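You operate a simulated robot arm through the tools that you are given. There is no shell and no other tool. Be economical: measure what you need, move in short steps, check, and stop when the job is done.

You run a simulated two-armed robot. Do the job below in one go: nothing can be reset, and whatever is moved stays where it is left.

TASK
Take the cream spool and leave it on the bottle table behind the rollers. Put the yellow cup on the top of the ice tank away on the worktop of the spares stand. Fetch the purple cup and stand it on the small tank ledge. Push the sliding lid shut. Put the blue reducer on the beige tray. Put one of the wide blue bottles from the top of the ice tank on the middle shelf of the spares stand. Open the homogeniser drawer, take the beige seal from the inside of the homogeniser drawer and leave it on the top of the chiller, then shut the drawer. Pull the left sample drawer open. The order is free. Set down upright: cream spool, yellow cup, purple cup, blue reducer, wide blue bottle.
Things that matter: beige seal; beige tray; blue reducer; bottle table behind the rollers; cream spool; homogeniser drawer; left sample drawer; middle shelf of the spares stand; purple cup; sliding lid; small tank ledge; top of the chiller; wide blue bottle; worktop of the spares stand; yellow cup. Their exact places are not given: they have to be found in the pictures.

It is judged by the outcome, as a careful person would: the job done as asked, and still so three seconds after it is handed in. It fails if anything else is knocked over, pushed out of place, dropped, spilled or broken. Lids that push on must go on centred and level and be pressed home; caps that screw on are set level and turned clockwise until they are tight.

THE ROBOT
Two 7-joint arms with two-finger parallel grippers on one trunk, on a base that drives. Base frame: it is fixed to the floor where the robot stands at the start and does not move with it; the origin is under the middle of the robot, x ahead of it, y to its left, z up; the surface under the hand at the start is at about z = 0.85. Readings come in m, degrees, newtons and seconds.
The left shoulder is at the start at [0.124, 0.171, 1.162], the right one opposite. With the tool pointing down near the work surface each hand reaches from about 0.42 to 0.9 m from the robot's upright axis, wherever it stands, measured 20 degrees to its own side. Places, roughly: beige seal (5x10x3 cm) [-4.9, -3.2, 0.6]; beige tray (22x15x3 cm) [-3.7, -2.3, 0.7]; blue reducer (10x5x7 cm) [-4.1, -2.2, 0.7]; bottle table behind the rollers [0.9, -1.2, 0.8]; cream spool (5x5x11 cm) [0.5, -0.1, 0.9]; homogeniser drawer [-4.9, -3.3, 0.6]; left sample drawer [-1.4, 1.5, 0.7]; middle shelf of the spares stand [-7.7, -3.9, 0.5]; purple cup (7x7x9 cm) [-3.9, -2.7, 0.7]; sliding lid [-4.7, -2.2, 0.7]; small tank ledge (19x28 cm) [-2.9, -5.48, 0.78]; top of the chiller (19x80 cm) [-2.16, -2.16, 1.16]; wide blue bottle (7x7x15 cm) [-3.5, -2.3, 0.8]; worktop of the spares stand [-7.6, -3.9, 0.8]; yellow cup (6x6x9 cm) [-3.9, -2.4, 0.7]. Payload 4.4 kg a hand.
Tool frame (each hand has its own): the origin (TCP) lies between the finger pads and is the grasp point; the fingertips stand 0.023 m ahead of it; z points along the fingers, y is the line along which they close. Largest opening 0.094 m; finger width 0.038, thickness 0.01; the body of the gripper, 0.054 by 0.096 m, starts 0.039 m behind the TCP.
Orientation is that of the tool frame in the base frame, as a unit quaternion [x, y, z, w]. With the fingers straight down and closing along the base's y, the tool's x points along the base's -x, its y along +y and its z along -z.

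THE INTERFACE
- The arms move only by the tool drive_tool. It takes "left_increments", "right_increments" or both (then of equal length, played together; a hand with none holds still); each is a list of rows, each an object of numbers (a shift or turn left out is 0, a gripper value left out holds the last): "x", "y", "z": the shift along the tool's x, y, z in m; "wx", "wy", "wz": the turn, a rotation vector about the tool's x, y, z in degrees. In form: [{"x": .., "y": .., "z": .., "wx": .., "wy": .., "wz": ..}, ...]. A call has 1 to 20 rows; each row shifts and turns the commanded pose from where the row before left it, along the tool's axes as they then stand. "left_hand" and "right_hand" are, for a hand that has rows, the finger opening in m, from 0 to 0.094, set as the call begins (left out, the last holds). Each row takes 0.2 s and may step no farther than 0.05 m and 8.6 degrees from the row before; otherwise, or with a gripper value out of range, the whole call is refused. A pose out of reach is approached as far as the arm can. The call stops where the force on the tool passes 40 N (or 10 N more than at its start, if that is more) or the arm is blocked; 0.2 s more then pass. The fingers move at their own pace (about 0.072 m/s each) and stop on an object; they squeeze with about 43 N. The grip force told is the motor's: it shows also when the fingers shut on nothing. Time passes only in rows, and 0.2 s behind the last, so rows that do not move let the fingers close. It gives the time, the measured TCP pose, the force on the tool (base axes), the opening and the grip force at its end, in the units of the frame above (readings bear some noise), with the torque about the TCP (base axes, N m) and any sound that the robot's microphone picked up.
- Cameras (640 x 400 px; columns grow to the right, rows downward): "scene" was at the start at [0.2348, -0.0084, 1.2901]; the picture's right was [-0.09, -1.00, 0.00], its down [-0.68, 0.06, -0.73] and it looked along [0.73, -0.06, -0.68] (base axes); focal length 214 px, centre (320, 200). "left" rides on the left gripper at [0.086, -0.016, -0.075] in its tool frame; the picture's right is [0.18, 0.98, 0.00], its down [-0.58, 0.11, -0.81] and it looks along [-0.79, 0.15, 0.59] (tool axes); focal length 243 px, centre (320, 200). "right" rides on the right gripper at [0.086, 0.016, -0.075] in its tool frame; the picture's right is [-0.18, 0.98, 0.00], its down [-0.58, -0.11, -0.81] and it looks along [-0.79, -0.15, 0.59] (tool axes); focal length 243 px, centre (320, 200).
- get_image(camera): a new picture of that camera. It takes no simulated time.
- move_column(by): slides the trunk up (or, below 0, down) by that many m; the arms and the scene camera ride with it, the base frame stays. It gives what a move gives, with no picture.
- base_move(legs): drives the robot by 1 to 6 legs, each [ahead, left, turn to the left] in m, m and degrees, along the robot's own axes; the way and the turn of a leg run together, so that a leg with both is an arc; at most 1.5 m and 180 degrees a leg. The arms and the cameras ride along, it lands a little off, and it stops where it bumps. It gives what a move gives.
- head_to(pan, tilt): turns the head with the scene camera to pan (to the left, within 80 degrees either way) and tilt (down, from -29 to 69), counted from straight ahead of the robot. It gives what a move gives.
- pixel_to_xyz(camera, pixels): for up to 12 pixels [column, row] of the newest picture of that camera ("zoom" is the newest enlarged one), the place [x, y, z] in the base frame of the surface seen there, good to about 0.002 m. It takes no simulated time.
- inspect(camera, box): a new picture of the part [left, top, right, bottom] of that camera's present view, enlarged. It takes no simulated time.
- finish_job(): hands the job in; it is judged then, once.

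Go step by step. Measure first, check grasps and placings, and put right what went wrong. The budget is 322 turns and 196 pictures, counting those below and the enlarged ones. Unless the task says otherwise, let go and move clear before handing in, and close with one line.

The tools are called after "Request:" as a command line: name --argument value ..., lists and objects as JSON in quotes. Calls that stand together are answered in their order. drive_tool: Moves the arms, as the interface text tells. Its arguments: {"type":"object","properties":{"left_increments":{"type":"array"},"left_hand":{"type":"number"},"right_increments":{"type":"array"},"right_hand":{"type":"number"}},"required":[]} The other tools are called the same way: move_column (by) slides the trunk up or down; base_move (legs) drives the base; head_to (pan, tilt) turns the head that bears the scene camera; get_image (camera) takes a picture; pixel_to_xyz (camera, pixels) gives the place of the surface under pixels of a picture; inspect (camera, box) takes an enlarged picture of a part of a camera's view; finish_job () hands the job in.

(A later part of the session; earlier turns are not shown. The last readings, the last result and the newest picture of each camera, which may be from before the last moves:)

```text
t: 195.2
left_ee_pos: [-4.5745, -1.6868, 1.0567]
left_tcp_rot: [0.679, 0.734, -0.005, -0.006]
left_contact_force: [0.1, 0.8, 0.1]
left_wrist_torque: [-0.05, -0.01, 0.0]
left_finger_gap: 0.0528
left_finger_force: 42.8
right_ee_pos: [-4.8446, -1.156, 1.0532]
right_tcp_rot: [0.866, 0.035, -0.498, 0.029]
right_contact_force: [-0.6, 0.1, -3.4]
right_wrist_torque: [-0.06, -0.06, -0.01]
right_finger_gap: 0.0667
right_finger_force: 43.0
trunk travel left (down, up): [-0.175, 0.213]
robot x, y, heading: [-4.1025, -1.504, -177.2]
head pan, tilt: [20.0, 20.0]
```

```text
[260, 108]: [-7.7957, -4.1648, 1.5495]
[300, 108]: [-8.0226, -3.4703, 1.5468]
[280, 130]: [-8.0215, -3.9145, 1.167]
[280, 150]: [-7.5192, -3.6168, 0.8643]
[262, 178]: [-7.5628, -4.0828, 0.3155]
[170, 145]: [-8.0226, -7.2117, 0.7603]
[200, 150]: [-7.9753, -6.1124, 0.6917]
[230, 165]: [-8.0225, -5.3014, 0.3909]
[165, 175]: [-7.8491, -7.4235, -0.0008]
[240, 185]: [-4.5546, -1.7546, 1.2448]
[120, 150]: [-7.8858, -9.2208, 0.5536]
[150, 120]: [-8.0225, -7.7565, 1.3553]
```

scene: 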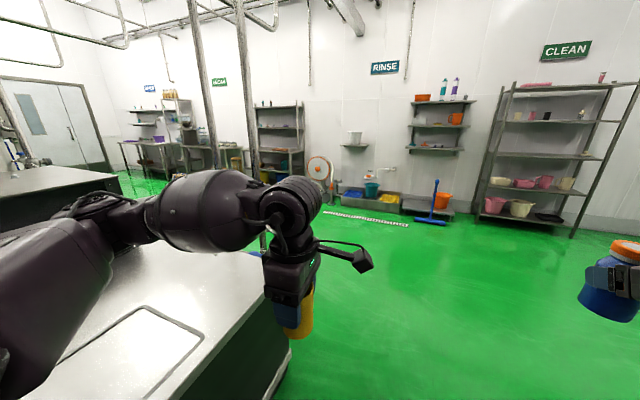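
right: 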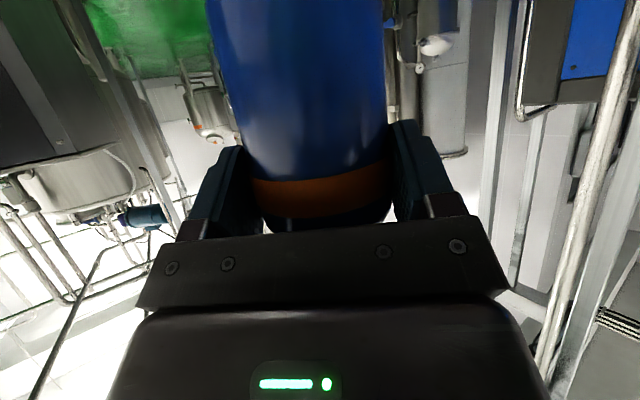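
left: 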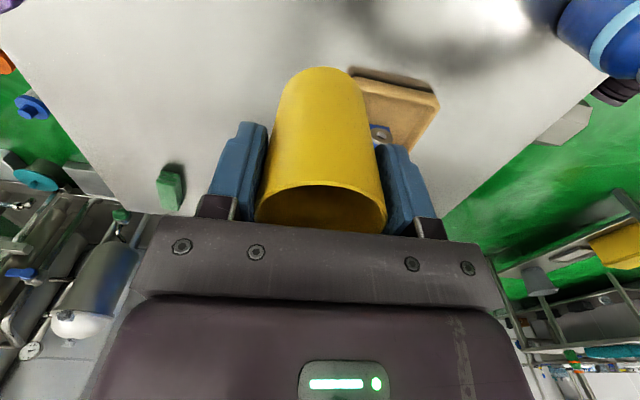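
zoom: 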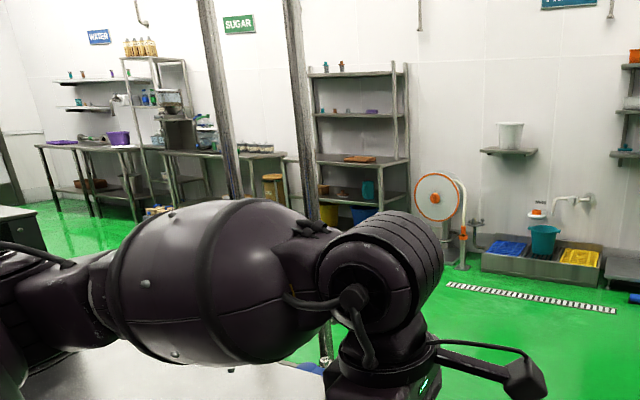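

The spares stand is the rack at zoom (355,130): worktop z ≈ 0.83, lower shelf below. Two vertical pipes stand near the tank; I'll locate them and the fan.

Request:
pixel_to_xyz --camera "scene" --pixels '[[193, 60], [205, 110], [243, 60], [252, 120], [262, 240], [320, 170], [330, 200], [285, 205], [265, 205], [345, 210], [410, 225]]'

Request:
head_to --pan -5 --tilt 35

Request:
get_image --camera "scene"

```text
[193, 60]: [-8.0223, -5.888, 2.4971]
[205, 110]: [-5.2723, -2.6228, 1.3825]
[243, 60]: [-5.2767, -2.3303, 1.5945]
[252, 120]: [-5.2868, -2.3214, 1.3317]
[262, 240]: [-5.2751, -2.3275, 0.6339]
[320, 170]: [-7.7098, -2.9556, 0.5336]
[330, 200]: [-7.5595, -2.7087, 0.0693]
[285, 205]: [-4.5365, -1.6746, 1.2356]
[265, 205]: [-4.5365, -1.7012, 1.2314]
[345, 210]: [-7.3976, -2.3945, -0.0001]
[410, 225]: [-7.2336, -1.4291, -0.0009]
```

```text
t: 196.1
left_ee_pos: [-4.576, -1.6877, 1.0581]
left_tcp_rot: [0.679, 0.734, -0.005, -0.005]
left_contact_force: [-0.5, 0.9, -0.3]
left_wrist_torque: [-0.01, 0.04, 0.05]
left_finger_gap: 0.053
left_finger_force: 42.7
right_ee_pos: [-4.8442, -1.1565, 1.0548]
right_tcp_rot: [0.865, 0.035, -0.499, 0.028]
right_contact_force: [0.1, 0.7, -3.7]
right_wrist_torque: [-0.02, -0.07, 0.0]
right_finger_gap: 0.0662
right_finger_force: 42.6
trunk travel left (down, up): [-0.175, 0.213]
robot x, y, heading: [-4.1041, -1.5063, -177.2]
head pan, tilt: [-5.0, 35.0]
```

```text
119 pictures are left
```

scene: 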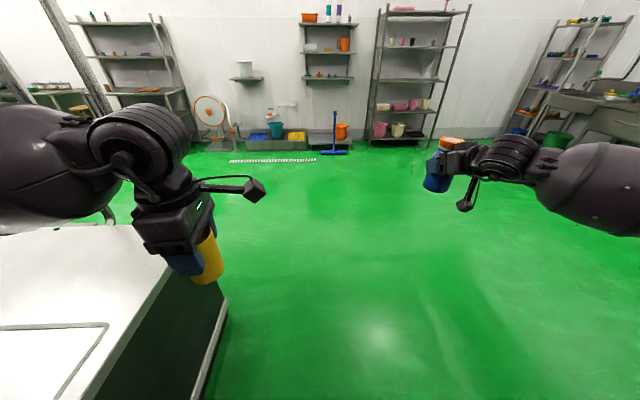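

The floor is clear west of the tank (poles at x -5.27). Driving west then strafing south to stand in front of the spares stand.

Request:
base_move --legs '[[0, 0, -2.8], [1.3, 0, 0], [0.85, 0, 0], [0, 1.2, 0], [0, 1.2, 0]]'

Request:
head_to --pan 0 --tilt 35

Request:
get_image --camera "scene"

```text
t: 227.5
left_ee_pos: [-6.7267, -4.0218, 1.0582]
left_tcp_rot: [0.709, 0.705, -0.005, -0.006]
left_contact_force: [0.4, 0.2, -0.2]
left_wrist_torque: [0.0, 0.01, 0.01]
left_finger_gap: 0.0506
left_finger_force: 42.7
right_ee_pos: [-6.9505, -3.4715, 1.0547]
right_tcp_rot: [0.867, -0.002, -0.499, 0.008]
right_contact_force: [-0.5, -0.3, -2.9]
right_wrist_torque: [-0.01, -0.06, -0.03]
right_finger_gap: 0.0662
right_finger_force: 43.0
trunk travel left (down, up): [-0.175, 0.213]
robot x, y, heading: [-6.2373, -3.88, 178.0]
head pan, tilt: [-5.0, 35.0]
```

```text
t: 228.1
left_ee_pos: [-6.7276, -4.0218, 1.0575]
left_tcp_rot: [0.709, 0.705, -0.004, -0.005]
left_contact_force: [0.1, -0.9, 0.0]
left_wrist_torque: [-0.01, -0.03, 0.03]
left_finger_gap: 0.0502
left_finger_force: 43.0
right_ee_pos: [-6.9505, -3.4716, 1.0536]
right_tcp_rot: [0.867, -0.001, -0.498, 0.008]
right_contact_force: [-0.5, -0.4, -5.2]
right_wrist_torque: [0.04, -0.06, -0.04]
right_finger_gap: 0.0667
right_finger_force: 42.5
trunk travel left (down, up): [-0.175, 0.213]
robot x, y, heading: [-6.239, -3.8845, 177.9]
head pan, tilt: [0.0, 35.0]
```

```text
118 pictures are left
```

scene: 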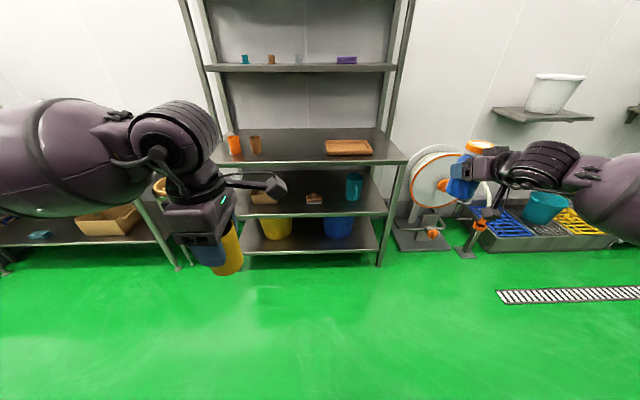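

The stand is right ahead: worktop at (290,148), middle shelf at (310,207) with items. I'll zoom in, and check the cup since its gap shrank slightly.

Request:
inspect --camera "scene" --box '[200, 110, 420, 270]'

Request:
get_image --camera "left"

```text
2.50 times, centred on (310, 190) of scene
```

zoom: 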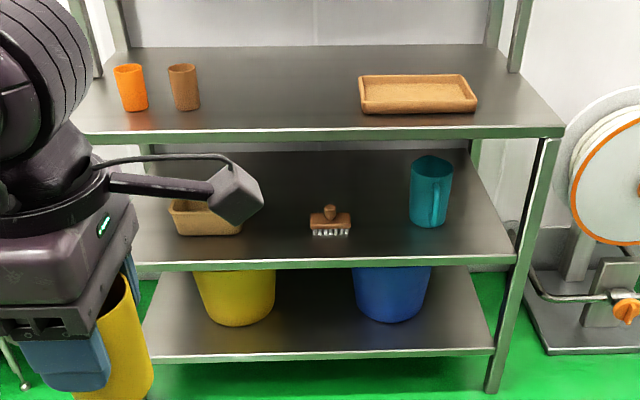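

```text
116 pictures are left
```

left: 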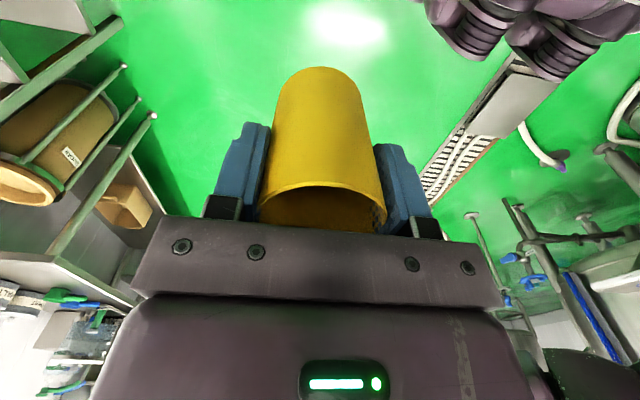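

Request:
pixel_to_xyz --camera "zoom" --pixels '[[300, 135], [300, 115], [260, 60], [300, 262], [300, 250], [300, 165], [430, 220], [330, 230], [420, 190], [205, 235], [515, 250], [385, 215]]'

Request:
pixel_to_xyz --camera "zoom" --pixels '[[565, 130], [90, 140], [185, 105], [130, 100], [362, 110], [475, 108], [270, 100], [250, 90], [545, 150], [490, 385], [465, 160], [280, 240]]'

```text
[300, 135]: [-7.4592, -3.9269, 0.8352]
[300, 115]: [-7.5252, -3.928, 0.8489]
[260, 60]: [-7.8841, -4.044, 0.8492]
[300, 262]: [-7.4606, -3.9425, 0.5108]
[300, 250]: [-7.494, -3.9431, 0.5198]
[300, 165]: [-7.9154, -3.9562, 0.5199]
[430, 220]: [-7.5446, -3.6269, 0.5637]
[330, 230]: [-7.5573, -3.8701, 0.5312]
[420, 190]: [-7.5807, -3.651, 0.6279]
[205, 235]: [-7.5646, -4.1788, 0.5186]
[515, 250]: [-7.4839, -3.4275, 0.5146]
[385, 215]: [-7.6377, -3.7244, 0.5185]
```

```text
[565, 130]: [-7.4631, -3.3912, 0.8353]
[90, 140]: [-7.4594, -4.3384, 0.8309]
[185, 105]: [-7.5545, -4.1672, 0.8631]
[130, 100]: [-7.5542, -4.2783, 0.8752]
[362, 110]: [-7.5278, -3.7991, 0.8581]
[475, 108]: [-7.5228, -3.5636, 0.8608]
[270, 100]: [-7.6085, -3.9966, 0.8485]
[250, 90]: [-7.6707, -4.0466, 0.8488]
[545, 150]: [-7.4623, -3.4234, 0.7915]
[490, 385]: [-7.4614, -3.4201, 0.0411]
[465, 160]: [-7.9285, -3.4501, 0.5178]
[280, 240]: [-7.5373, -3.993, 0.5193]
```

Worktop z 0.849, middle shelf z 0.5195, both with front edge x ≈ -7.46. The cup goes at (-7.58, -3.985), between the brown cup and the tray. I'll drive closer.

Request:
base_move --legs '[[0.55, -0.13, 2]]'

Request:
get_image --camera "scene"

```text
t: 231.3
left_ee_pos: [-7.2499, -3.8948, 1.0574]
left_tcp_rot: [0.698, 0.716, -0.005, -0.004]
left_contact_force: [0.2, -0.7, -0.2]
left_wrist_torque: [-0.02, -0.05, 0.02]
left_finger_gap: 0.0506
left_finger_force: 43.2
right_ee_pos: [-7.4902, -3.3516, 1.0533]
right_tcp_rot: [0.867, 0.012, -0.498, 0.017]
right_contact_force: [-0.4, 0.0, -4.2]
right_wrist_torque: [0.04, -0.05, 0.0]
right_finger_gap: 0.0666
right_finger_force: 43.1
trunk travel left (down, up): [-0.175, 0.213]
robot x, y, heading: [-6.7667, -3.7395, 179.6]
head pan, tilt: [0.0, 35.0]
```

```text
115 pictures are left
```

scene: 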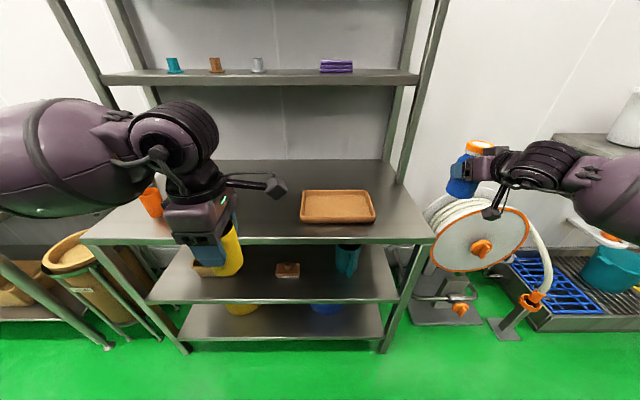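

Moving the cup out over the free spot on the worktop.

Request:
drive_tool --left_increments '[{"x": -0.0101, "y": -0.0413}, {"x": -0.0101, "y": -0.0413}, {"x": -0.0101, "y": -0.0413}, {"x": -0.0101, "y": -0.0413}, {"x": -0.0101, "y": -0.0413}, {"x": -0.0101, "y": -0.0413}, {"x": -0.0101, "y": -0.0413}, {"x": -0.0101, "y": -0.0413}, {"z": 0.04}, {"z": 0.04}, {"z": 0.03}, {"z": 0.02}, {}]'

Request:
get_image --camera "left"

Request:
get_image --camera "scene"

```text
t: 234.1
left_ee_pos: [-7.5787, -3.9872, 0.9353]
left_tcp_rot: [0.698, 0.716, -0.006, -0.005]
left_contact_force: [-0.2, -0.7, -0.3]
left_wrist_torque: [-0.02, -0.02, 0.0]
left_finger_gap: 0.0502
left_finger_force: 42.8
right_ee_pos: [-7.4892, -3.3508, 1.0541]
right_tcp_rot: [0.866, 0.011, -0.499, 0.015]
right_contact_force: [-0.5, -0.4, -4.1]
right_wrist_torque: [-0.01, -0.05, -0.01]
right_finger_gap: 0.0662
right_finger_force: 42.9
trunk travel left (down, up): [-0.175, 0.213]
robot x, y, heading: [-6.7706, -3.7399, 179.7]
head pan, tilt: [0.0, 35.0]
```

```text
114 pictures are left
```

left: 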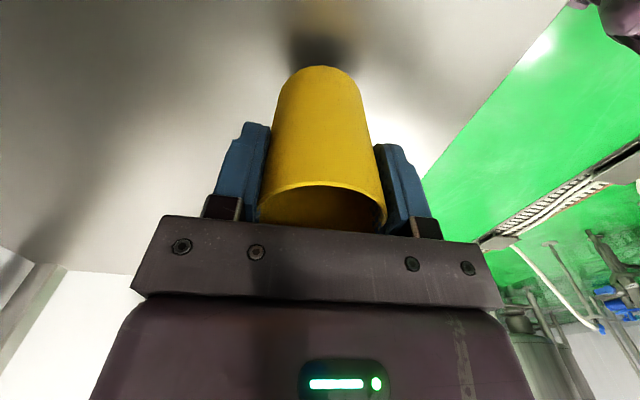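

```text
113 pictures are left
```

scene: 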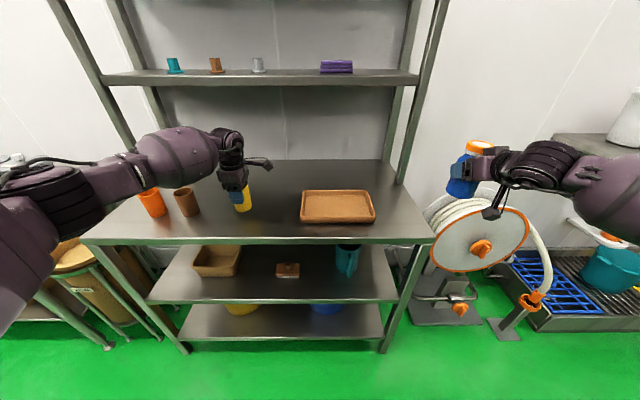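

Well placed. Lowering in small steps until contact.

Request:
drive_tool --left_increments '[{"z": 0.01}, {"z": 0.006}, {"z": 0.004}, {"z": 0.0015}, {"z": 0.0015}, {}]'

```text
t: 235.5
left_ee_pos: [-7.5797, -3.9849, 0.9118]
left_tcp_rot: [0.698, 0.716, -0.006, -0.006]
left_contact_force: [1.8, -2.0, 9.7]
left_wrist_torque: [-0.16, -0.27, -0.02]
left_finger_gap: 0.0505
left_finger_force: 43.0
right_ee_pos: [-7.4884, -3.3524, 1.0565]
right_tcp_rot: [0.866, 0.012, -0.499, 0.016]
right_contact_force: [0.5, 0.7, -3.6]
right_wrist_torque: [-0.01, -0.08, 0.01]
right_finger_gap: 0.0664
right_finger_force: 42.9
trunk travel left (down, up): [-0.175, 0.213]
robot x, y, heading: [-6.7678, -3.7403, 179.7]
head pan, tilt: [0.0, 35.0]
```

Contact at +10 N. Releasing, rising and drawing back.

Request:
drive_tool --left_increments '[{}, {}, {}, {}, {"z": -0.03}, {"z": -0.04}, {"z": -0.04}, {"z": -0.04}, {"y": 0.045}, {"y": 0.045}, {"y": 0.045}, {"y": 0.045}, {"y": 0.045}, {"y": 0.045}, {"y": 0.045}, {"y": 0.045}]' --left_hand 0.094

Request:
base_move --legs '[[-0.25, 0, 0]]'

Request:
get_image --camera "scene"

```text
t: 238.9
left_ee_pos: [-7.221, -3.9759, 1.055]
left_tcp_rot: [0.697, 0.717, -0.005, -0.004]
left_contact_force: [-0.3, 0.8, 0.2]
left_wrist_torque: [-0.01, 0.02, 0.02]
left_finger_gap: 0.0941
left_finger_force: 0.0
right_ee_pos: [-7.4879, -3.3516, 1.0555]
right_tcp_rot: [0.866, 0.011, -0.499, 0.015]
right_contact_force: [-0.8, -0.1, -3.3]
right_wrist_torque: [-0.01, -0.04, -0.01]
right_finger_gap: 0.0662
right_finger_force: 43.7
trunk travel left (down, up): [-0.175, 0.213]
robot x, y, heading: [-6.7661, -3.739, 179.5]
head pan, tilt: [0.0, 35.0]
```

```text
t: 240.7
left_ee_pos: [-6.9762, -3.9746, 1.0531]
left_tcp_rot: [0.701, 0.713, -0.005, -0.005]
left_contact_force: [0.3, -0.7, -0.8]
left_wrist_torque: [0.0, -0.02, -0.01]
left_finger_gap: 0.0942
left_finger_force: 0.0
right_ee_pos: [-7.2375, -3.3471, 1.0538]
right_tcp_rot: [0.866, 0.008, -0.499, 0.014]
right_contact_force: [-0.3, 0.4, -3.9]
right_wrist_torque: [0.0, -0.04, -0.01]
right_finger_gap: 0.0664
right_finger_force: 42.8
trunk travel left (down, up): [-0.175, 0.213]
robot x, y, heading: [-6.5169, -3.7425, 179.2]
head pan, tilt: [0.0, 35.0]
```

```text
112 pictures are left
```

scene: 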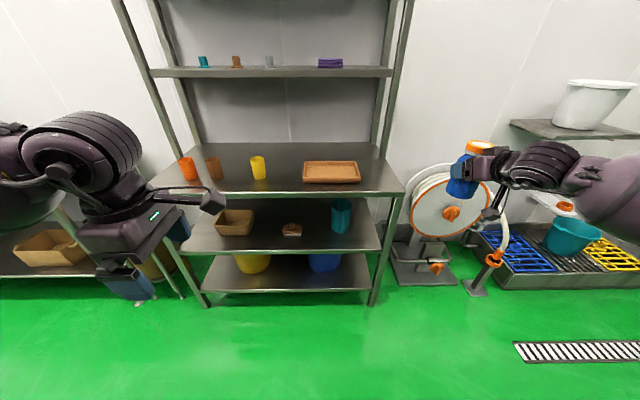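

The cup stands on the worktop at (258,167). Now the middle shelf: zooming to measure the free gaps between box, brush and mug.

Request:
inspect --camera "scene" --box '[180, 180, 400, 300]'

```text
2.91 times, centred on (290, 240) of scene
```

zoom: 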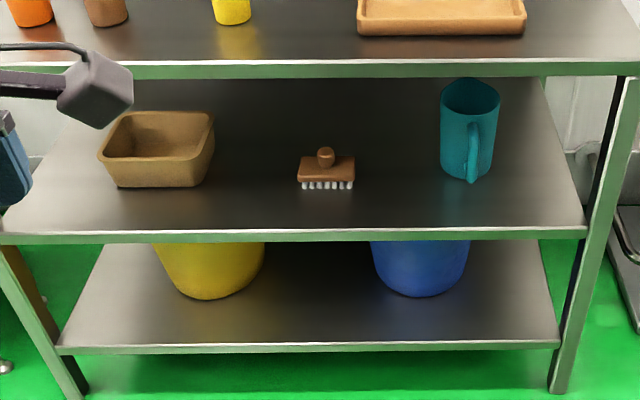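

Request:
pixel_to_xyz --camera "zoom" --pixels '[[213, 120], [200, 185], [299, 185], [355, 185], [442, 130], [450, 170], [494, 150], [325, 160], [258, 190], [400, 190], [258, 232], [540, 200]]'

```text
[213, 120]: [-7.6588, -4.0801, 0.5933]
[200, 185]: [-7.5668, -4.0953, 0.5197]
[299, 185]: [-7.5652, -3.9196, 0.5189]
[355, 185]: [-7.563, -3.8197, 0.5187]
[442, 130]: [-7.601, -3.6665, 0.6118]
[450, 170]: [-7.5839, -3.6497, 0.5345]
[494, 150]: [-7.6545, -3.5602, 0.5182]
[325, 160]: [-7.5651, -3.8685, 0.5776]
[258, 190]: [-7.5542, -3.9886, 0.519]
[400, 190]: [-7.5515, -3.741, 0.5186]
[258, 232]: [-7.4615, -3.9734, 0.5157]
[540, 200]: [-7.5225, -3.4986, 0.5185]
```

The gap between brush and mug (y -3.82 to -3.67) suits the bottle, centred y -3.745 near the front. I'll lower the bottle in front of the stand first.

Request:
drive_tool --right_increments '[{"x": 0.0346, "y": 0.009, "z": 0.02}, {"x": 0.0346, "y": 0.009, "z": 0.02}, {"x": 0.0346, "y": 0.009, "z": 0.02}, {"x": 0.0346, "y": 0.009, "z": 0.02}, {"x": 0.0346, "y": 0.009, "z": 0.02}, {"x": 0.0346, "y": 0.009, "z": 0.02}, {"x": 0.0346, "y": 0.009, "z": 0.02}, {"x": 0.0346, "y": 0.009, "z": 0.02}, {"x": 0.0346, "y": 0.009, "z": 0.02}, {"x": 0.0346, "y": 0.009, "z": 0.02}, {"x": 0.0346, "y": 0.009, "z": 0.02}, {}]'

Request:
get_image --camera "scene"

```text
t: 243.3
left_ee_pos: [-6.9761, -3.9745, 1.0537]
left_tcp_rot: [0.702, 0.713, -0.006, -0.005]
left_contact_force: [0.0, -0.2, 0.1]
left_wrist_torque: [0.0, 0.03, 0.01]
left_finger_gap: 0.0938
left_finger_force: 0.1
right_ee_pos: [-7.2377, -3.4021, 0.8228]
right_tcp_rot: [0.867, 0.009, -0.498, 0.014]
right_contact_force: [0.2, 0.4, -4.2]
right_wrist_torque: [0.0, -0.03, 0.03]
right_finger_gap: 0.0664
right_finger_force: 43.2
right hand out of reach, approached as far as the arm can: row 6, 7, 8, 9, 10, 11
trunk travel left (down, up): [-0.175, 0.213]
robot x, y, heading: [-6.5187, -3.7404, 179.2]
head pan, tilt: [0.0, 35.0]
```

```text
110 pictures are left
```

scene: 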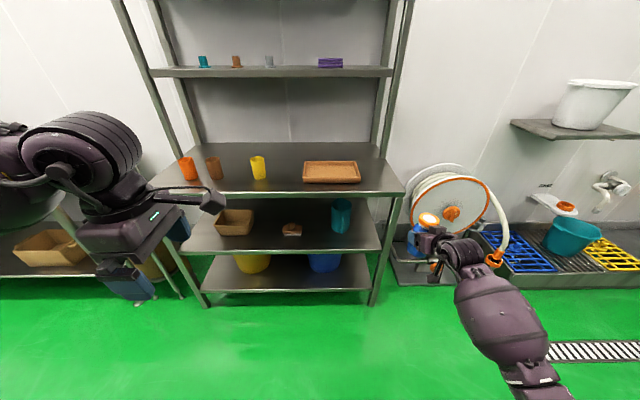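

The arm's limit stopped it at z 0.823, so I need the trunk lower. I'll test a small trunk step and watch how the pose reacts.

Request:
move_column --by -0.03

```text
t: 244.1
left_ee_pos: [-6.9745, -3.974, 1.0235]
left_tcp_rot: [0.701, 0.713, -0.006, -0.007]
left_contact_force: [-0.5, -0.1, -0.6]
left_wrist_torque: [-0.01, 0.02, 0.0]
left_finger_gap: 0.0941
left_finger_force: 0.1
right_ee_pos: [-7.2303, -3.4029, 0.7484]
right_tcp_rot: [0.884, 0.007, -0.468, 0.015]
right_contact_force: [1.0, 0.8, -3.4]
right_wrist_torque: [0.0, -0.06, -0.02]
right_finger_gap: 0.0668
right_finger_force: 43.2
trunk travel left (down, up): [-0.145, 0.243]
robot x, y, heading: [-6.5166, -3.7405, 179.3]
head pan, tilt: [0.0, 35.0]
```

The left hand moved exactly 0.03; the right drifted because its earlier command was beyond reach. I'll clear that command with an idle row, then lower the trunk further.

Request:
drive_tool --right_increments '[{}, {}]'

Request:
move_column --by -0.08

```text
t: 244.7
left_ee_pos: [-6.9756, -3.9738, 1.0223]
left_tcp_rot: [0.701, 0.713, -0.004, -0.004]
left_contact_force: [-1.2, 0.6, 0.0]
left_wrist_torque: [0.0, 0.04, 0.01]
left_finger_gap: 0.0941
left_finger_force: 0.0
right_ee_pos: [-7.2296, -3.4036, 0.7463]
right_tcp_rot: [0.884, 0.008, -0.466, 0.015]
right_contact_force: [-0.1, 0.1, -4.2]
right_wrist_torque: [0.0, -0.05, 0.02]
right_finger_gap: 0.0665
right_finger_force: 43.2
trunk travel left (down, up): [-0.145, 0.243]
robot x, y, heading: [-6.5194, -3.7406, 179.3]
head pan, tilt: [0.0, 35.0]
```

```text
t: 245.8
left_ee_pos: [-6.9932, -3.9744, 0.8606]
left_tcp_rot: [0.696, 0.707, 0.087, 0.092]
left_contact_force: [1.4, -0.1, 0.1]
left_wrist_torque: [0.01, 0.02, 0.02]
left_finger_gap: 0.0939
left_finger_force: 0.1
right_ee_pos: [-7.1869, -3.4032, 0.5679]
right_tcp_rot: [0.924, 0.005, -0.383, 0.017]
right_contact_force: [-1.0, 0.4, -3.7]
right_wrist_torque: [-0.02, -0.09, 0.02]
right_finger_gap: 0.0661
right_finger_force: 43.2
trunk travel left (down, up): [-0.065, 0.323]
robot x, y, heading: [-6.5183, -3.7381, 179.3]
head pan, tilt: [0.0, 35.0]
```

A big trunk drop swings the arms a little (the bottle is now tilted about 15°), so in future I'll use small trunk steps. First I'll rotate the right hand back upright and raise it slightly.

Request:
drive_tool --right_increments '[{"x": -0.03, "z": -0.03}, {"wy": -5}, {"wy": -5}, {"wy": -4.9}, {}]'

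Request:
get_image --camera "scene"

```text
t: 247.0
left_ee_pos: [-6.9933, -3.9746, 0.8593]
left_tcp_rot: [0.696, 0.707, 0.089, 0.094]
left_contact_force: [-0.4, 0.4, 0.9]
left_wrist_torque: [0.01, 0.03, -0.01]
left_finger_gap: 0.0942
left_finger_force: 0.0
right_ee_pos: [-7.1809, -3.4019, 0.6052]
right_tcp_rot: [0.867, -0.041, -0.495, 0.044]
right_contact_force: [1.6, -0.5, -4.1]
right_wrist_torque: [-0.01, -0.03, 0.03]
right_finger_gap: 0.0665
right_finger_force: 43.1
right hand out of reach, approached as far as the arm can: row 4
trunk travel left (down, up): [-0.065, 0.323]
robot x, y, heading: [-6.5179, -3.7414, 179.4]
head pan, tilt: [0.0, 35.0]
```

```text
109 pictures are left
```

scene: 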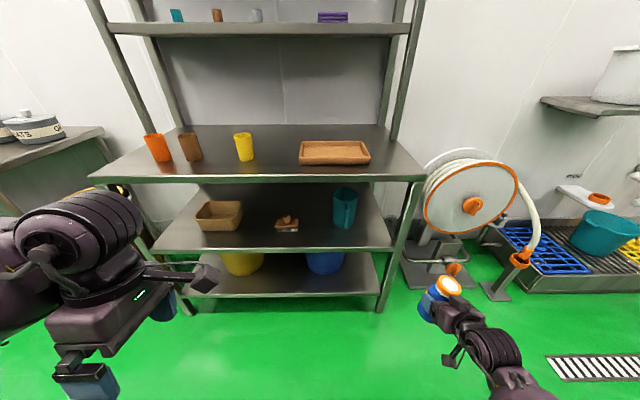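

The bottle leans about 6° sideways (roll). I'll correct this with a small roll about the base x axis.

Request:
drive_tool --right_increments '[{"wx": 1.52, "wy": -0.08, "wz": -2.58}, {"wx": 1.52, "wy": -0.08, "wz": -2.58}, {}]'

```text
t: 247.8
left_ee_pos: [-6.9944, -3.9742, 0.8599]
left_tcp_rot: [0.695, 0.707, 0.089, 0.093]
left_contact_force: [-0.4, 0.9, -1.4]
left_wrist_torque: [-0.01, 0.01, 0.03]
left_finger_gap: 0.0942
left_finger_force: 0.0
right_ee_pos: [-7.1803, -3.4027, 0.6035]
right_tcp_rot: [0.867, -0.042, -0.494, 0.044]
right_contact_force: [-0.3, 0.0, -4.3]
right_wrist_torque: [0.0, -0.08, 0.0]
right_finger_gap: 0.0665
right_finger_force: 43.4
right hand out of reach, approached as far as the arm can: row 1, 2
trunk travel left (down, up): [-0.065, 0.323]
robot x, y, heading: [-6.5201, -3.7411, 178.7]
head pan, tilt: [0.0, 35.0]
```

The wrist is at a joint limit. Lowering the trunk in two small steps and raising the hand relative to it should free the wrist.

Request:
move_column --by -0.03

Request:
move_column --by -0.03

```text
t: 248.6
left_ee_pos: [-6.9913, -3.9735, 0.8038]
left_tcp_rot: [0.69, 0.702, 0.122, 0.128]
left_contact_force: [0.6, 0.6, 0.2]
left_wrist_torque: [0.0, 0.01, 0.02]
left_finger_gap: 0.0939
left_finger_force: 0.0
right_ee_pos: [-7.1817, -3.4017, 0.5743]
right_tcp_rot: [0.867, -0.041, -0.495, 0.045]
right_contact_force: [0.0, -0.9, -3.7]
right_wrist_torque: [-0.01, -0.05, -0.03]
right_finger_gap: 0.0663
right_finger_force: 42.9
trunk travel left (down, up): [-0.035, 0.353]
robot x, y, heading: [-6.5184, -3.7417, 179.1]
head pan, tilt: [0.0, 35.0]
```

```text
t: 249.3
left_ee_pos: [-6.9875, -3.9737, 0.754]
left_tcp_rot: [0.684, 0.696, 0.152, 0.158]
left_contact_force: [0.1, 0.1, -0.1]
left_wrist_torque: [-0.03, 0.0, 0.0]
left_finger_gap: 0.0942
left_finger_force: 0.1
right_ee_pos: [-7.1818, -3.4021, 0.5432]
right_tcp_rot: [0.867, -0.042, -0.495, 0.044]
right_contact_force: [-0.2, -0.7, -2.8]
right_wrist_torque: [-0.03, -0.06, 0.03]
right_finger_gap: 0.0666
right_finger_force: 42.7
trunk travel left (down, up): [-0.005, 0.383]
robot x, y, heading: [-6.5182, -3.7402, 179.2]
head pan, tilt: [0.0, 35.0]
```

Now the right hand went down cleanly. Raising it 0.065 and retrying the roll correction.

Request:
drive_tool --right_increments '[{"x": -0.0278, "y": 0.0038, "z": -0.0165}, {"x": -0.0278, "y": 0.0038, "z": -0.0165}, {"wx": 1.52, "wy": -0.08, "wz": -2.58}, {"wx": 1.52, "wy": -0.08, "wz": -2.58}, {}]'

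```text
t: 250.5
left_ee_pos: [-6.9885, -3.9743, 0.7544]
left_tcp_rot: [0.684, 0.696, 0.152, 0.159]
left_contact_force: [-0.5, 0.3, 0.6]
left_wrist_torque: [-0.04, -0.01, -0.01]
left_finger_gap: 0.0939
left_finger_force: 0.2
right_ee_pos: [-7.1794, -3.3962, 0.6065]
right_tcp_rot: [0.868, -0.027, -0.494, 0.027]
right_contact_force: [1.1, 0.9, -4.5]
right_wrist_torque: [0.01, -0.07, 0.0]
right_finger_gap: 0.0664
right_finger_force: 43.0
right hand out of reach, approached as far as the arm can: row 3, 4
trunk travel left (down, up): [-0.005, 0.383]
robot x, y, heading: [-6.5167, -3.7407, 179.0]
head pan, tilt: [0.0, 35.0]
```

Lean now about 3.4°. I'll move the hand 0.08 inward and try the rest of the roll.

Request:
drive_tool --right_increments '[{"y": 0.04}, {"y": 0.04}, {"wx": 0.85, "wy": -0.05, "wz": -1.45}, {"wx": 0.85, "wy": -0.05, "wz": -1.45}, {}]'

Request:
get_image --camera "scene"

```text
t: 251.7
left_ee_pos: [-6.9888, -3.9742, 0.7539]
left_tcp_rot: [0.683, 0.696, 0.153, 0.159]
left_contact_force: [0.0, 0.1, -0.4]
left_wrist_torque: [0.01, 0.01, 0.0]
left_finger_gap: 0.0938
left_finger_force: 0.0
right_ee_pos: [-7.1786, -3.4015, 0.6072]
right_tcp_rot: [0.869, -0.025, -0.494, 0.032]
right_contact_force: [-0.4, 0.0, -3.8]
right_wrist_torque: [0.0, -0.04, -0.04]
right_finger_gap: 0.0663
right_finger_force: 42.5
right hand out of reach, approached as far as the arm can: row 1, 2, 4
trunk travel left (down, up): [-0.005, 0.383]
robot x, y, heading: [-6.5177, -3.7441, 179.2]
head pan, tilt: [0.0, 35.0]
```

```text
108 pictures are left
```

scene: 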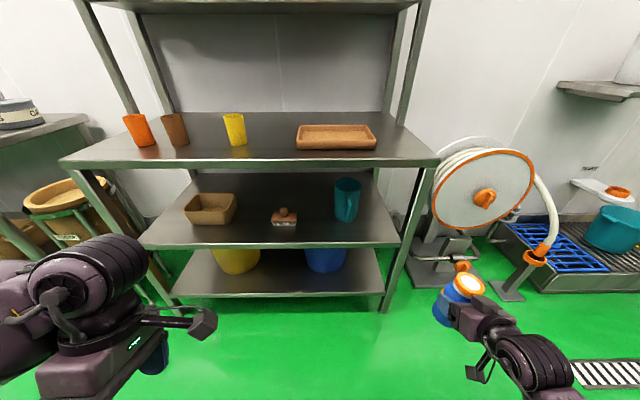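

The arm is at its inward limit, with a lean of about 3° that will settle on its base. I'll raise and straighten the left hand, then position the bottle with the base: first strafe left.

Request:
drive_tool --left_increments '[{"y": 0.0193, "z": -0.0407}, {"y": 0.0193, "z": -0.0407}, {"y": 0.0193, "z": -0.0407}, {"y": 0.0193, "z": -0.0407}, {"y": 0.0193, "z": -0.0407}, {"y": 0.0193, "z": -0.0407}, {"wx": 6.35}, {"wx": 6.35}, {"wx": 6.35}, {"wx": 6.35}, {}]'

Request:
base_move --legs '[[0, 0.35, 0.8]]'

Request:
get_image --camera "scene"

```text
t: 254.1
left_ee_pos: [-7.0218, -3.9961, 0.9502]
left_tcp_rot: [0.698, 0.713, 0.043, 0.048]
left_contact_force: [0.0, 0.1, -0.8]
left_wrist_torque: [-0.01, 0.01, 0.0]
left_finger_gap: 0.0937
left_finger_force: 0.0
left hand out of reach, approached as far as the arm can: row 1, 2, 3, 4, 7, 8, 9, 10
right_ee_pos: [-7.1787, -3.4012, 0.607]
right_tcp_rot: [0.869, -0.025, -0.493, 0.032]
right_contact_force: [-0.3, 0.3, -3.4]
right_wrist_torque: [0.0, -0.05, 0.01]
right_finger_gap: 0.0666
right_finger_force: 43.2
trunk travel left (down, up): [-0.005, 0.383]
robot x, y, heading: [-6.5137, -3.7427, 179.5]
head pan, tilt: [0.0, 35.0]
```

```text
t: 257.8
left_ee_pos: [-7.0212, -4.3578, 0.9515]
left_tcp_rot: [0.694, 0.718, 0.043, 0.047]
left_contact_force: [-0.3, 0.4, 0.9]
left_wrist_torque: [0.0, -0.01, 0.01]
left_finger_gap: 0.0938
left_finger_force: 0.0
right_ee_pos: [-7.1847, -3.7621, 0.6066]
right_tcp_rot: [0.869, -0.021, -0.493, 0.034]
right_contact_force: [-0.4, 0.5, -2.8]
right_wrist_torque: [-0.02, -0.03, 0.03]
right_finger_gap: 0.0664
right_finger_force: 43.1
trunk travel left (down, up): [-0.005, 0.383]
robot x, y, heading: [-6.5188, -4.0957, 179.9]
head pan, tilt: [0.0, 35.0]
```

```text
107 pictures are left
```

scene: 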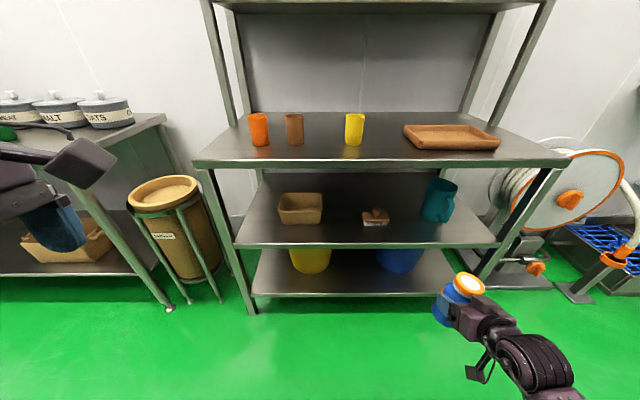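

Hand y is -3.762; target -3.745. I'll raise the bottle 1 cm and drive ahead most of the way.

Request:
drive_tool --right_increments '[{"x": -0.0103, "z": -0.006}, {}]'

Request:
base_move --legs '[[0.2, -0.017, 0]]'

Request:
get_image --camera "right"

Request:
get_image --camera "scene"

```text
t: 258.4
left_ee_pos: [-7.0222, -4.3568, 0.9522]
left_tcp_rot: [0.694, 0.717, 0.044, 0.048]
left_contact_force: [0.6, -0.8, 0.0]
left_wrist_torque: [-0.03, 0.04, -0.01]
left_finger_gap: 0.094
left_finger_force: 0.0
right_ee_pos: [-7.1847, -3.7629, 0.619]
right_tcp_rot: [0.869, -0.02, -0.493, 0.035]
right_contact_force: [-0.5, -0.4, -3.4]
right_wrist_torque: [-0.02, -0.05, -0.01]
right_finger_gap: 0.0663
right_finger_force: 42.7
trunk travel left (down, up): [-0.005, 0.383]
robot x, y, heading: [-6.5202, -4.0951, 179.5]
head pan, tilt: [0.0, 35.0]
```

```text
t: 260.0
left_ee_pos: [-7.2287, -4.3372, 0.9504]
left_tcp_rot: [0.696, 0.715, 0.043, 0.049]
left_contact_force: [0.4, 0.6, 0.4]
left_wrist_torque: [-0.01, -0.01, -0.03]
left_finger_gap: 0.094
left_finger_force: 0.0
right_ee_pos: [-7.3867, -3.7401, 0.6199]
right_tcp_rot: [0.869, -0.024, -0.493, 0.032]
right_contact_force: [0.6, 0.4, -4.0]
right_wrist_torque: [0.0, -0.09, -0.04]
right_finger_gap: 0.0666
right_finger_force: 43.3
trunk travel left (down, up): [-0.005, 0.383]
robot x, y, heading: [-6.7286, -4.0805, 179.3]
head pan, tilt: [0.0, 35.0]
```

```text
106 pictures are left
```

right: 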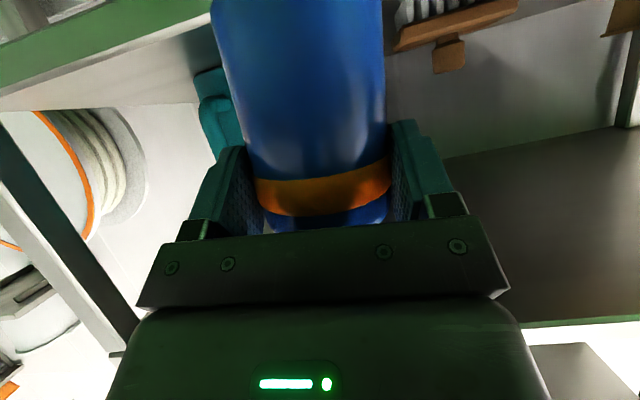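

```text
105 pictures are left
```

scene: 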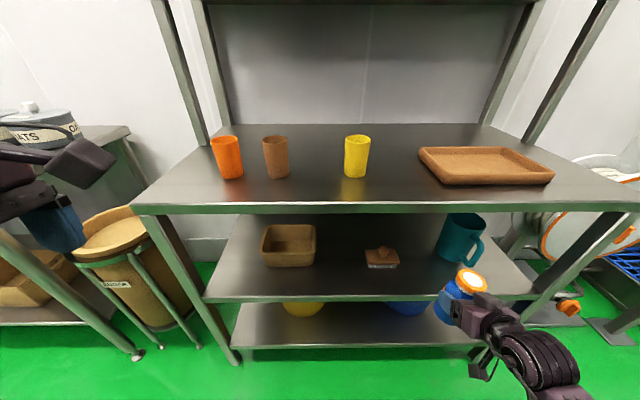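

Aligned between brush and mug. Going ahead the remaining 0.125.

Request:
base_move --legs '[[0.122, 0.003, 0]]'

Request:
get_image --camera "scene"

Request:
get_image --camera "right"

```text
t: 261.3
left_ee_pos: [-7.3462, -4.339, 0.9523]
left_tcp_rot: [0.696, 0.715, 0.044, 0.048]
left_contact_force: [1.1, -0.1, 0.1]
left_wrist_torque: [0.03, 0.01, 0.01]
left_finger_gap: 0.0942
left_finger_force: 0.1
right_ee_pos: [-7.5051, -3.7429, 0.6175]
right_tcp_rot: [0.87, -0.023, -0.492, 0.033]
right_contact_force: [-0.7, -0.2, -4.1]
right_wrist_torque: [-0.03, -0.05, 0.0]
right_finger_gap: 0.0667
right_finger_force: 42.8
trunk travel left (down, up): [-0.005, 0.383]
robot x, y, heading: [-6.8463, -4.0805, 179.7]
head pan, tilt: [0.0, 35.0]
```

```text
104 pictures are left
```

scene: 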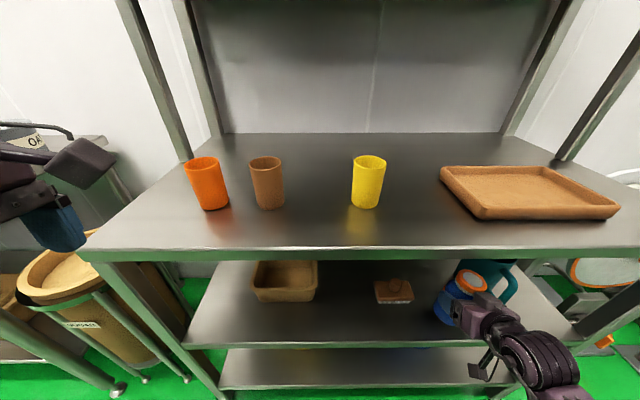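

```text
103 pictures are left
```

right: 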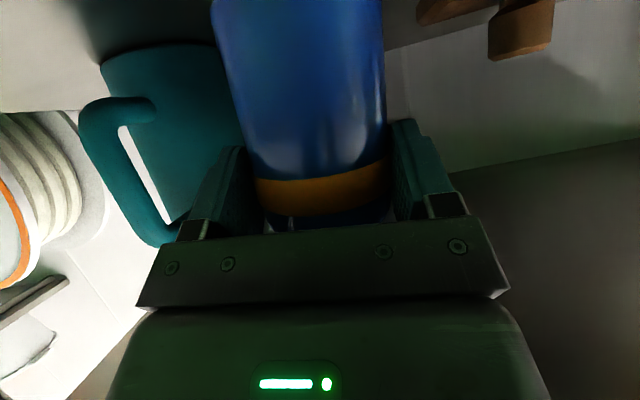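

Bottle is in the gap. Lowering in small steps until contact.

Request:
drive_tool --right_increments '[{"x": 0.0086, "z": 0.005}, {"x": 0.0034, "z": 0.002}, {"x": 0.0026, "z": 0.0015}, {"x": 0.0017, "z": 0.001}, {}]'

```text
t: 262.5
left_ee_pos: [-7.3447, -4.3397, 0.9517]
left_tcp_rot: [0.696, 0.716, 0.043, 0.049]
left_contact_force: [0.4, 0.2, 0.0]
left_wrist_torque: [-0.02, -0.01, 0.03]
left_finger_gap: 0.0941
left_finger_force: 0.1
right_ee_pos: [-7.5029, -3.7453, 0.5992]
right_tcp_rot: [0.869, -0.022, -0.493, 0.035]
right_contact_force: [0.1, 0.3, -3.5]
right_wrist_torque: [-0.04, -0.09, -0.01]
right_finger_gap: 0.0666
right_finger_force: 43.2
trunk travel left (down, up): [-0.005, 0.383]
robot x, y, heading: [-6.8462, -4.0777, 179.3]
head pan, tilt: [0.0, 35.0]
```

Request:
drive_tool --right_increments '[{"x": 0.0017, "z": 0.001}, {"x": 0.0013, "z": 0.0008}, {}]'

```text
t: 263.3
left_ee_pos: [-7.3445, -4.3392, 0.9525]
left_tcp_rot: [0.696, 0.715, 0.043, 0.048]
left_contact_force: [-0.3, 0.1, -0.2]
left_wrist_torque: [-0.01, 0.04, 0.01]
left_finger_gap: 0.0941
left_finger_force: 0.0
right_ee_pos: [-7.503, -3.746, 0.5972]
right_tcp_rot: [0.868, -0.022, -0.495, 0.034]
right_contact_force: [2.1, -0.2, 5.0]
right_wrist_torque: [0.31, -0.08, -0.06]
right_finger_gap: 0.0666
right_finger_force: 42.6
trunk travel left (down, up): [-0.005, 0.383]
robot x, y, heading: [-6.8458, -4.0815, 179.6]
head pan, tilt: [0.0, 35.0]
```

Touching down (+5 N). Opening a little at a time, then backing away with the base.

Request:
drive_tool --right_increments '[{"x": 0.0006, "z": 0.0003}, {}, {}, {}]' --right_hand 0.08

Request:
inspect --camera "scene" --box '[360, 240, 540, 380]'

```text
t: 264.3
left_ee_pos: [-7.346, -4.3393, 0.9525]
left_tcp_rot: [0.696, 0.715, 0.044, 0.048]
left_contact_force: [0.3, -0.2, 0.3]
left_wrist_torque: [0.03, -0.01, 0.05]
left_finger_gap: 0.0941
left_finger_force: 0.1
right_ee_pos: [-7.5033, -3.7451, 0.5966]
right_tcp_rot: [0.869, -0.022, -0.494, 0.035]
right_contact_force: [0.0, -0.9, -0.2]
right_wrist_torque: [0.03, -0.05, 0.0]
right_finger_gap: 0.0803
right_finger_force: 0.0
trunk travel left (down, up): [-0.005, 0.383]
robot x, y, heading: [-6.8422, -4.0774, 179.4]
head pan, tilt: [0.0, 35.0]
```

```text
2.86 times, centred on (450, 310) of scene
```

zoom: 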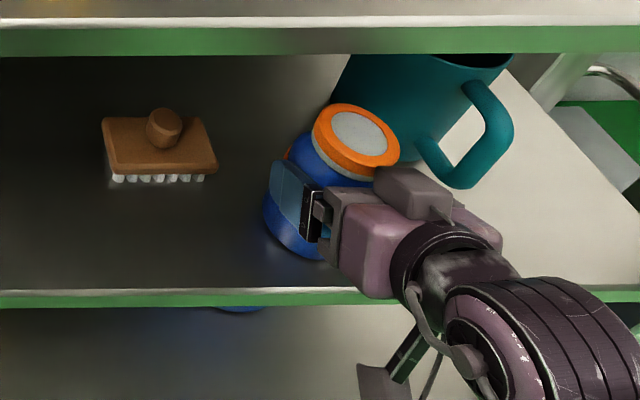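

Released. Backing the base straight away.

Request:
base_move --legs '[[-0.35, 0, 0]]'

Request:
inspect --camera "scene" --box '[220, 120, 540, 320]'

```text
t: 266.5
left_ee_pos: [-6.997, -4.3404, 0.9514]
left_tcp_rot: [0.697, 0.714, 0.043, 0.048]
left_contact_force: [-0.5, 0.3, 0.2]
left_wrist_torque: [0.01, 0.02, 0.04]
left_finger_gap: 0.0941
left_finger_force: 0.1
right_ee_pos: [-7.1546, -3.7448, 0.5968]
right_tcp_rot: [0.869, -0.024, -0.493, 0.034]
right_contact_force: [-0.5, 0.5, -0.7]
right_wrist_torque: [0.01, 0.01, 0.01]
right_finger_gap: 0.0801
right_finger_force: 0.1
trunk travel left (down, up): [-0.005, 0.383]
robot x, y, heading: [-6.4942, -4.0808, 179.4]
head pan, tilt: [0.0, 35.0]
```

```text
2.00 times, centred on (380, 220) of scene
```

zoom: 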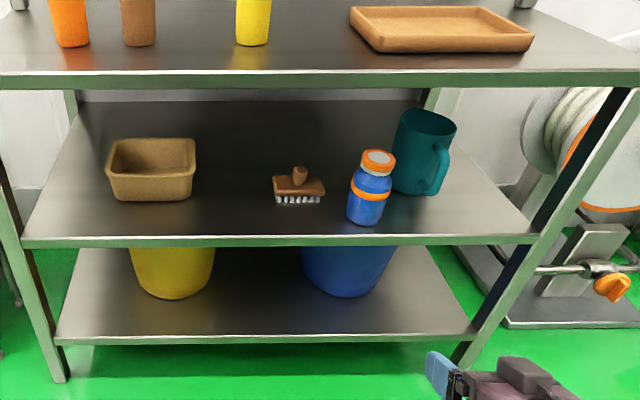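

The bottle stands upright on the middle shelf at (370,190). Now I'll raise the trunk back, and turn clockwise to face the homogeniser.

Request:
move_column --by 0.17

Request:
base_move --legs '[[-0.2, -0.3, 0], [0, 0, -179.4]]'

Request:
get_image --camera "scene"

```text
t: 268.4
left_ee_pos: [-6.998, -4.3415, 1.1216]
left_tcp_rot: [0.696, 0.715, 0.045, 0.049]
left_contact_force: [-1.0, 0.0, -0.3]
left_wrist_torque: [-0.03, 0.02, -0.02]
left_finger_gap: 0.0939
left_finger_force: 0.1
right_ee_pos: [-7.1542, -3.7468, 0.7661]
right_tcp_rot: [0.869, -0.023, -0.493, 0.035]
right_contact_force: [0.1, -0.3, -0.2]
right_wrist_torque: [-0.01, 0.03, -0.01]
right_finger_gap: 0.0801
right_finger_force: 0.0
trunk travel left (down, up): [-0.175, 0.213]
robot x, y, heading: [-6.4977, -4.0833, 179.2]
head pan, tilt: [0.0, 35.0]
```

```text
t: 278.7
left_ee_pos: [-5.8281, -3.4658, 1.1219]
left_tcp_rot: [0.762, -0.645, -0.045, 0.046]
left_contact_force: [-0.2, 0.7, 0.5]
left_wrist_torque: [0.03, 0.01, 0.01]
left_finger_gap: 0.0939
left_finger_force: 0.0
right_ee_pos: [-5.5917, -4.0346, 0.7664]
right_tcp_rot: [-0.037, 0.869, 0.069, 0.489]
right_contact_force: [0.4, -0.4, -0.1]
right_wrist_torque: [0.0, 0.01, 0.0]
right_finger_gap: 0.08
right_finger_force: 0.1
trunk travel left (down, up): [-0.175, 0.213]
robot x, y, heading: [-6.2914, -3.7914, 7.1]
head pan, tilt: [0.0, 35.0]
```

```text
100 pictures are left
```

scene: 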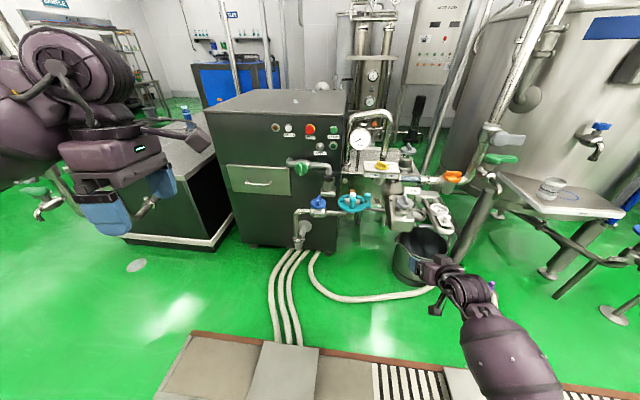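

The homogeniser's drawer is at (260,180) with a bar handle; pipes with valves to its right and hoses on the floor. Measuring.

Request:
pixel_to_xyz --camera "scene" --pixels '[[258, 184], [246, 184], [270, 183], [230, 180], [288, 180], [300, 165], [318, 205], [303, 240], [285, 300], [240, 330], [290, 195], [200, 240]]'

Request:
inspect --camera "scene" --box '[200, 110, 440, 260]'

```text
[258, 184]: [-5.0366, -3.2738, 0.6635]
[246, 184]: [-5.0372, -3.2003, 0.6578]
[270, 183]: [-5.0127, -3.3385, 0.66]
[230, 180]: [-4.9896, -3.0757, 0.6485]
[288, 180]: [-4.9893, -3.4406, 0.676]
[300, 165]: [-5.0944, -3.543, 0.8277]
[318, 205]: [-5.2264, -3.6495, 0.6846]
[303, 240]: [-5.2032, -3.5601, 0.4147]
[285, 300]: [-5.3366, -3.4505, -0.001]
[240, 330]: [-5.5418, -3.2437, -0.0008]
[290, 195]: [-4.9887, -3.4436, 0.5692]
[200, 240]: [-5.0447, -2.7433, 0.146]
```

```text
2.67 times, centred on (320, 185) of scene
```

zoom: 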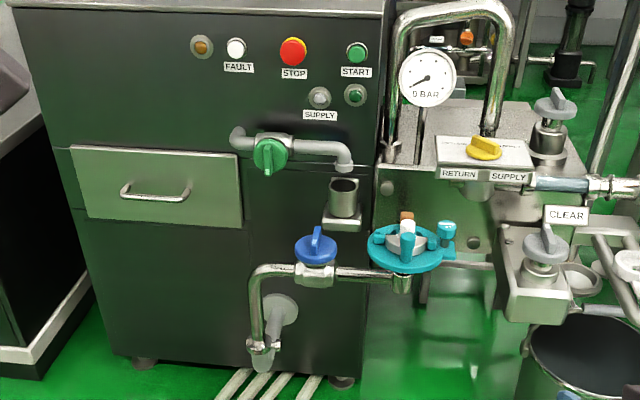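

The drawer front is at x ≈ -4.99, y -3.07 to -3.45, and the handle bar at x -5.037, z 0.66. I'll strafe north to approach clear of the hoses, and meanwhile re-orient the right hand (tilted 35° forward, closing across the bar).

Request:
base_move --legs '[[0, 0, -7.1], [0, 0.7, 0]]'

Request:
drive_tool --right_increments '[{"x": -0.0385, "y": 0.0038, "z": -0.0231}, {"x": -0.0385, "y": 0.0038, "z": -0.0231}, {"x": -0.0385, "y": 0.0038, "z": -0.0231}, {"x": -0.0385, "y": 0.0038, "z": -0.0231}, {"wx": -1.33, "wy": 1.82, "wz": -7.64}, {"wx": -1.33, "wy": 1.82, "wz": -7.64}, {"wx": -1.33, "wy": 1.82, "wz": -7.64}, {"wx": -1.33, "wy": 1.82, "wz": -7.64}, {"wx": -1.33, "wy": 1.82, "wz": -7.64}, {"wx": -1.33, "wy": 1.82, "wz": -7.64}, {"wx": -1.33, "wy": 1.82, "wz": -7.64}, {"wx": -1.33, "wy": 1.82, "wz": -7.64}, {"wx": -1.33, "wy": 1.82, "wz": -7.64}, {"wx": -1.33, "wy": 1.82, "wz": -7.64}, {"wx": -1.33, "wy": 1.82, "wz": -7.64}, {"wx": -1.33, "wy": 1.82, "wz": -7.64}, {}]' --right_hand 0.05

Request:
get_image --camera "scene"

```text
t: 285.8
left_ee_pos: [-5.7987, -2.821, 1.1217]
left_tcp_rot: [0.723, -0.688, -0.048, 0.043]
left_contact_force: [-0.2, 0.1, 0.0]
left_wrist_torque: [-0.02, 0.0, 0.0]
left_finger_gap: 0.0938
left_finger_force: 0.2
right_ee_pos: [-5.6288, -3.4119, 0.7665]
right_tcp_rot: [0.013, 0.869, 0.041, 0.493]
right_contact_force: [-0.2, -0.2, 0.8]
right_wrist_torque: [-0.01, -0.02, -0.01]
right_finger_gap: 0.0797
right_finger_force: 0.1
trunk travel left (down, up): [-0.175, 0.213]
robot x, y, heading: [-6.292, -3.0918, 0.1]
head pan, tilt: [0.0, 35.0]
```

```text
t: 289.4
left_ee_pos: [-5.7973, -2.823, 1.1209]
left_tcp_rot: [0.722, -0.689, -0.047, 0.043]
left_contact_force: [0.6, 0.1, -0.8]
left_wrist_torque: [-0.01, 0.02, 0.0]
left_finger_gap: 0.094
left_finger_force: 0.0
right_ee_pos: [-5.6294, -3.4144, 0.9457]
right_tcp_rot: [0.676, -0.672, 0.213, -0.214]
right_contact_force: [0.1, -0.2, -0.9]
right_wrist_torque: [0.0, 0.0, -0.02]
right_finger_gap: 0.0499
right_finger_force: 0.1
trunk travel left (down, up): [-0.175, 0.213]
robot x, y, heading: [-6.295, -3.087, 0.6]
head pan, tilt: [0.0, 35.0]
```

```text
98 pictures are left
```

scene: 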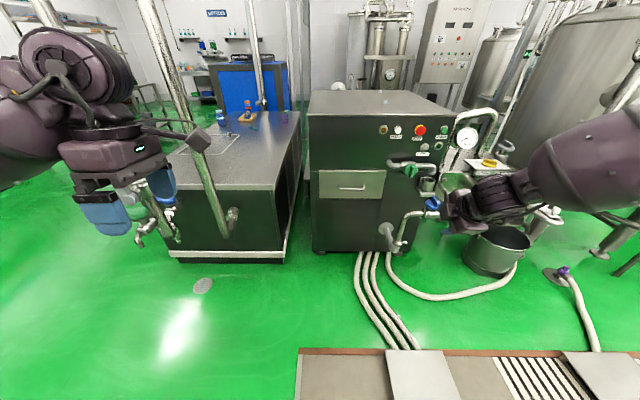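

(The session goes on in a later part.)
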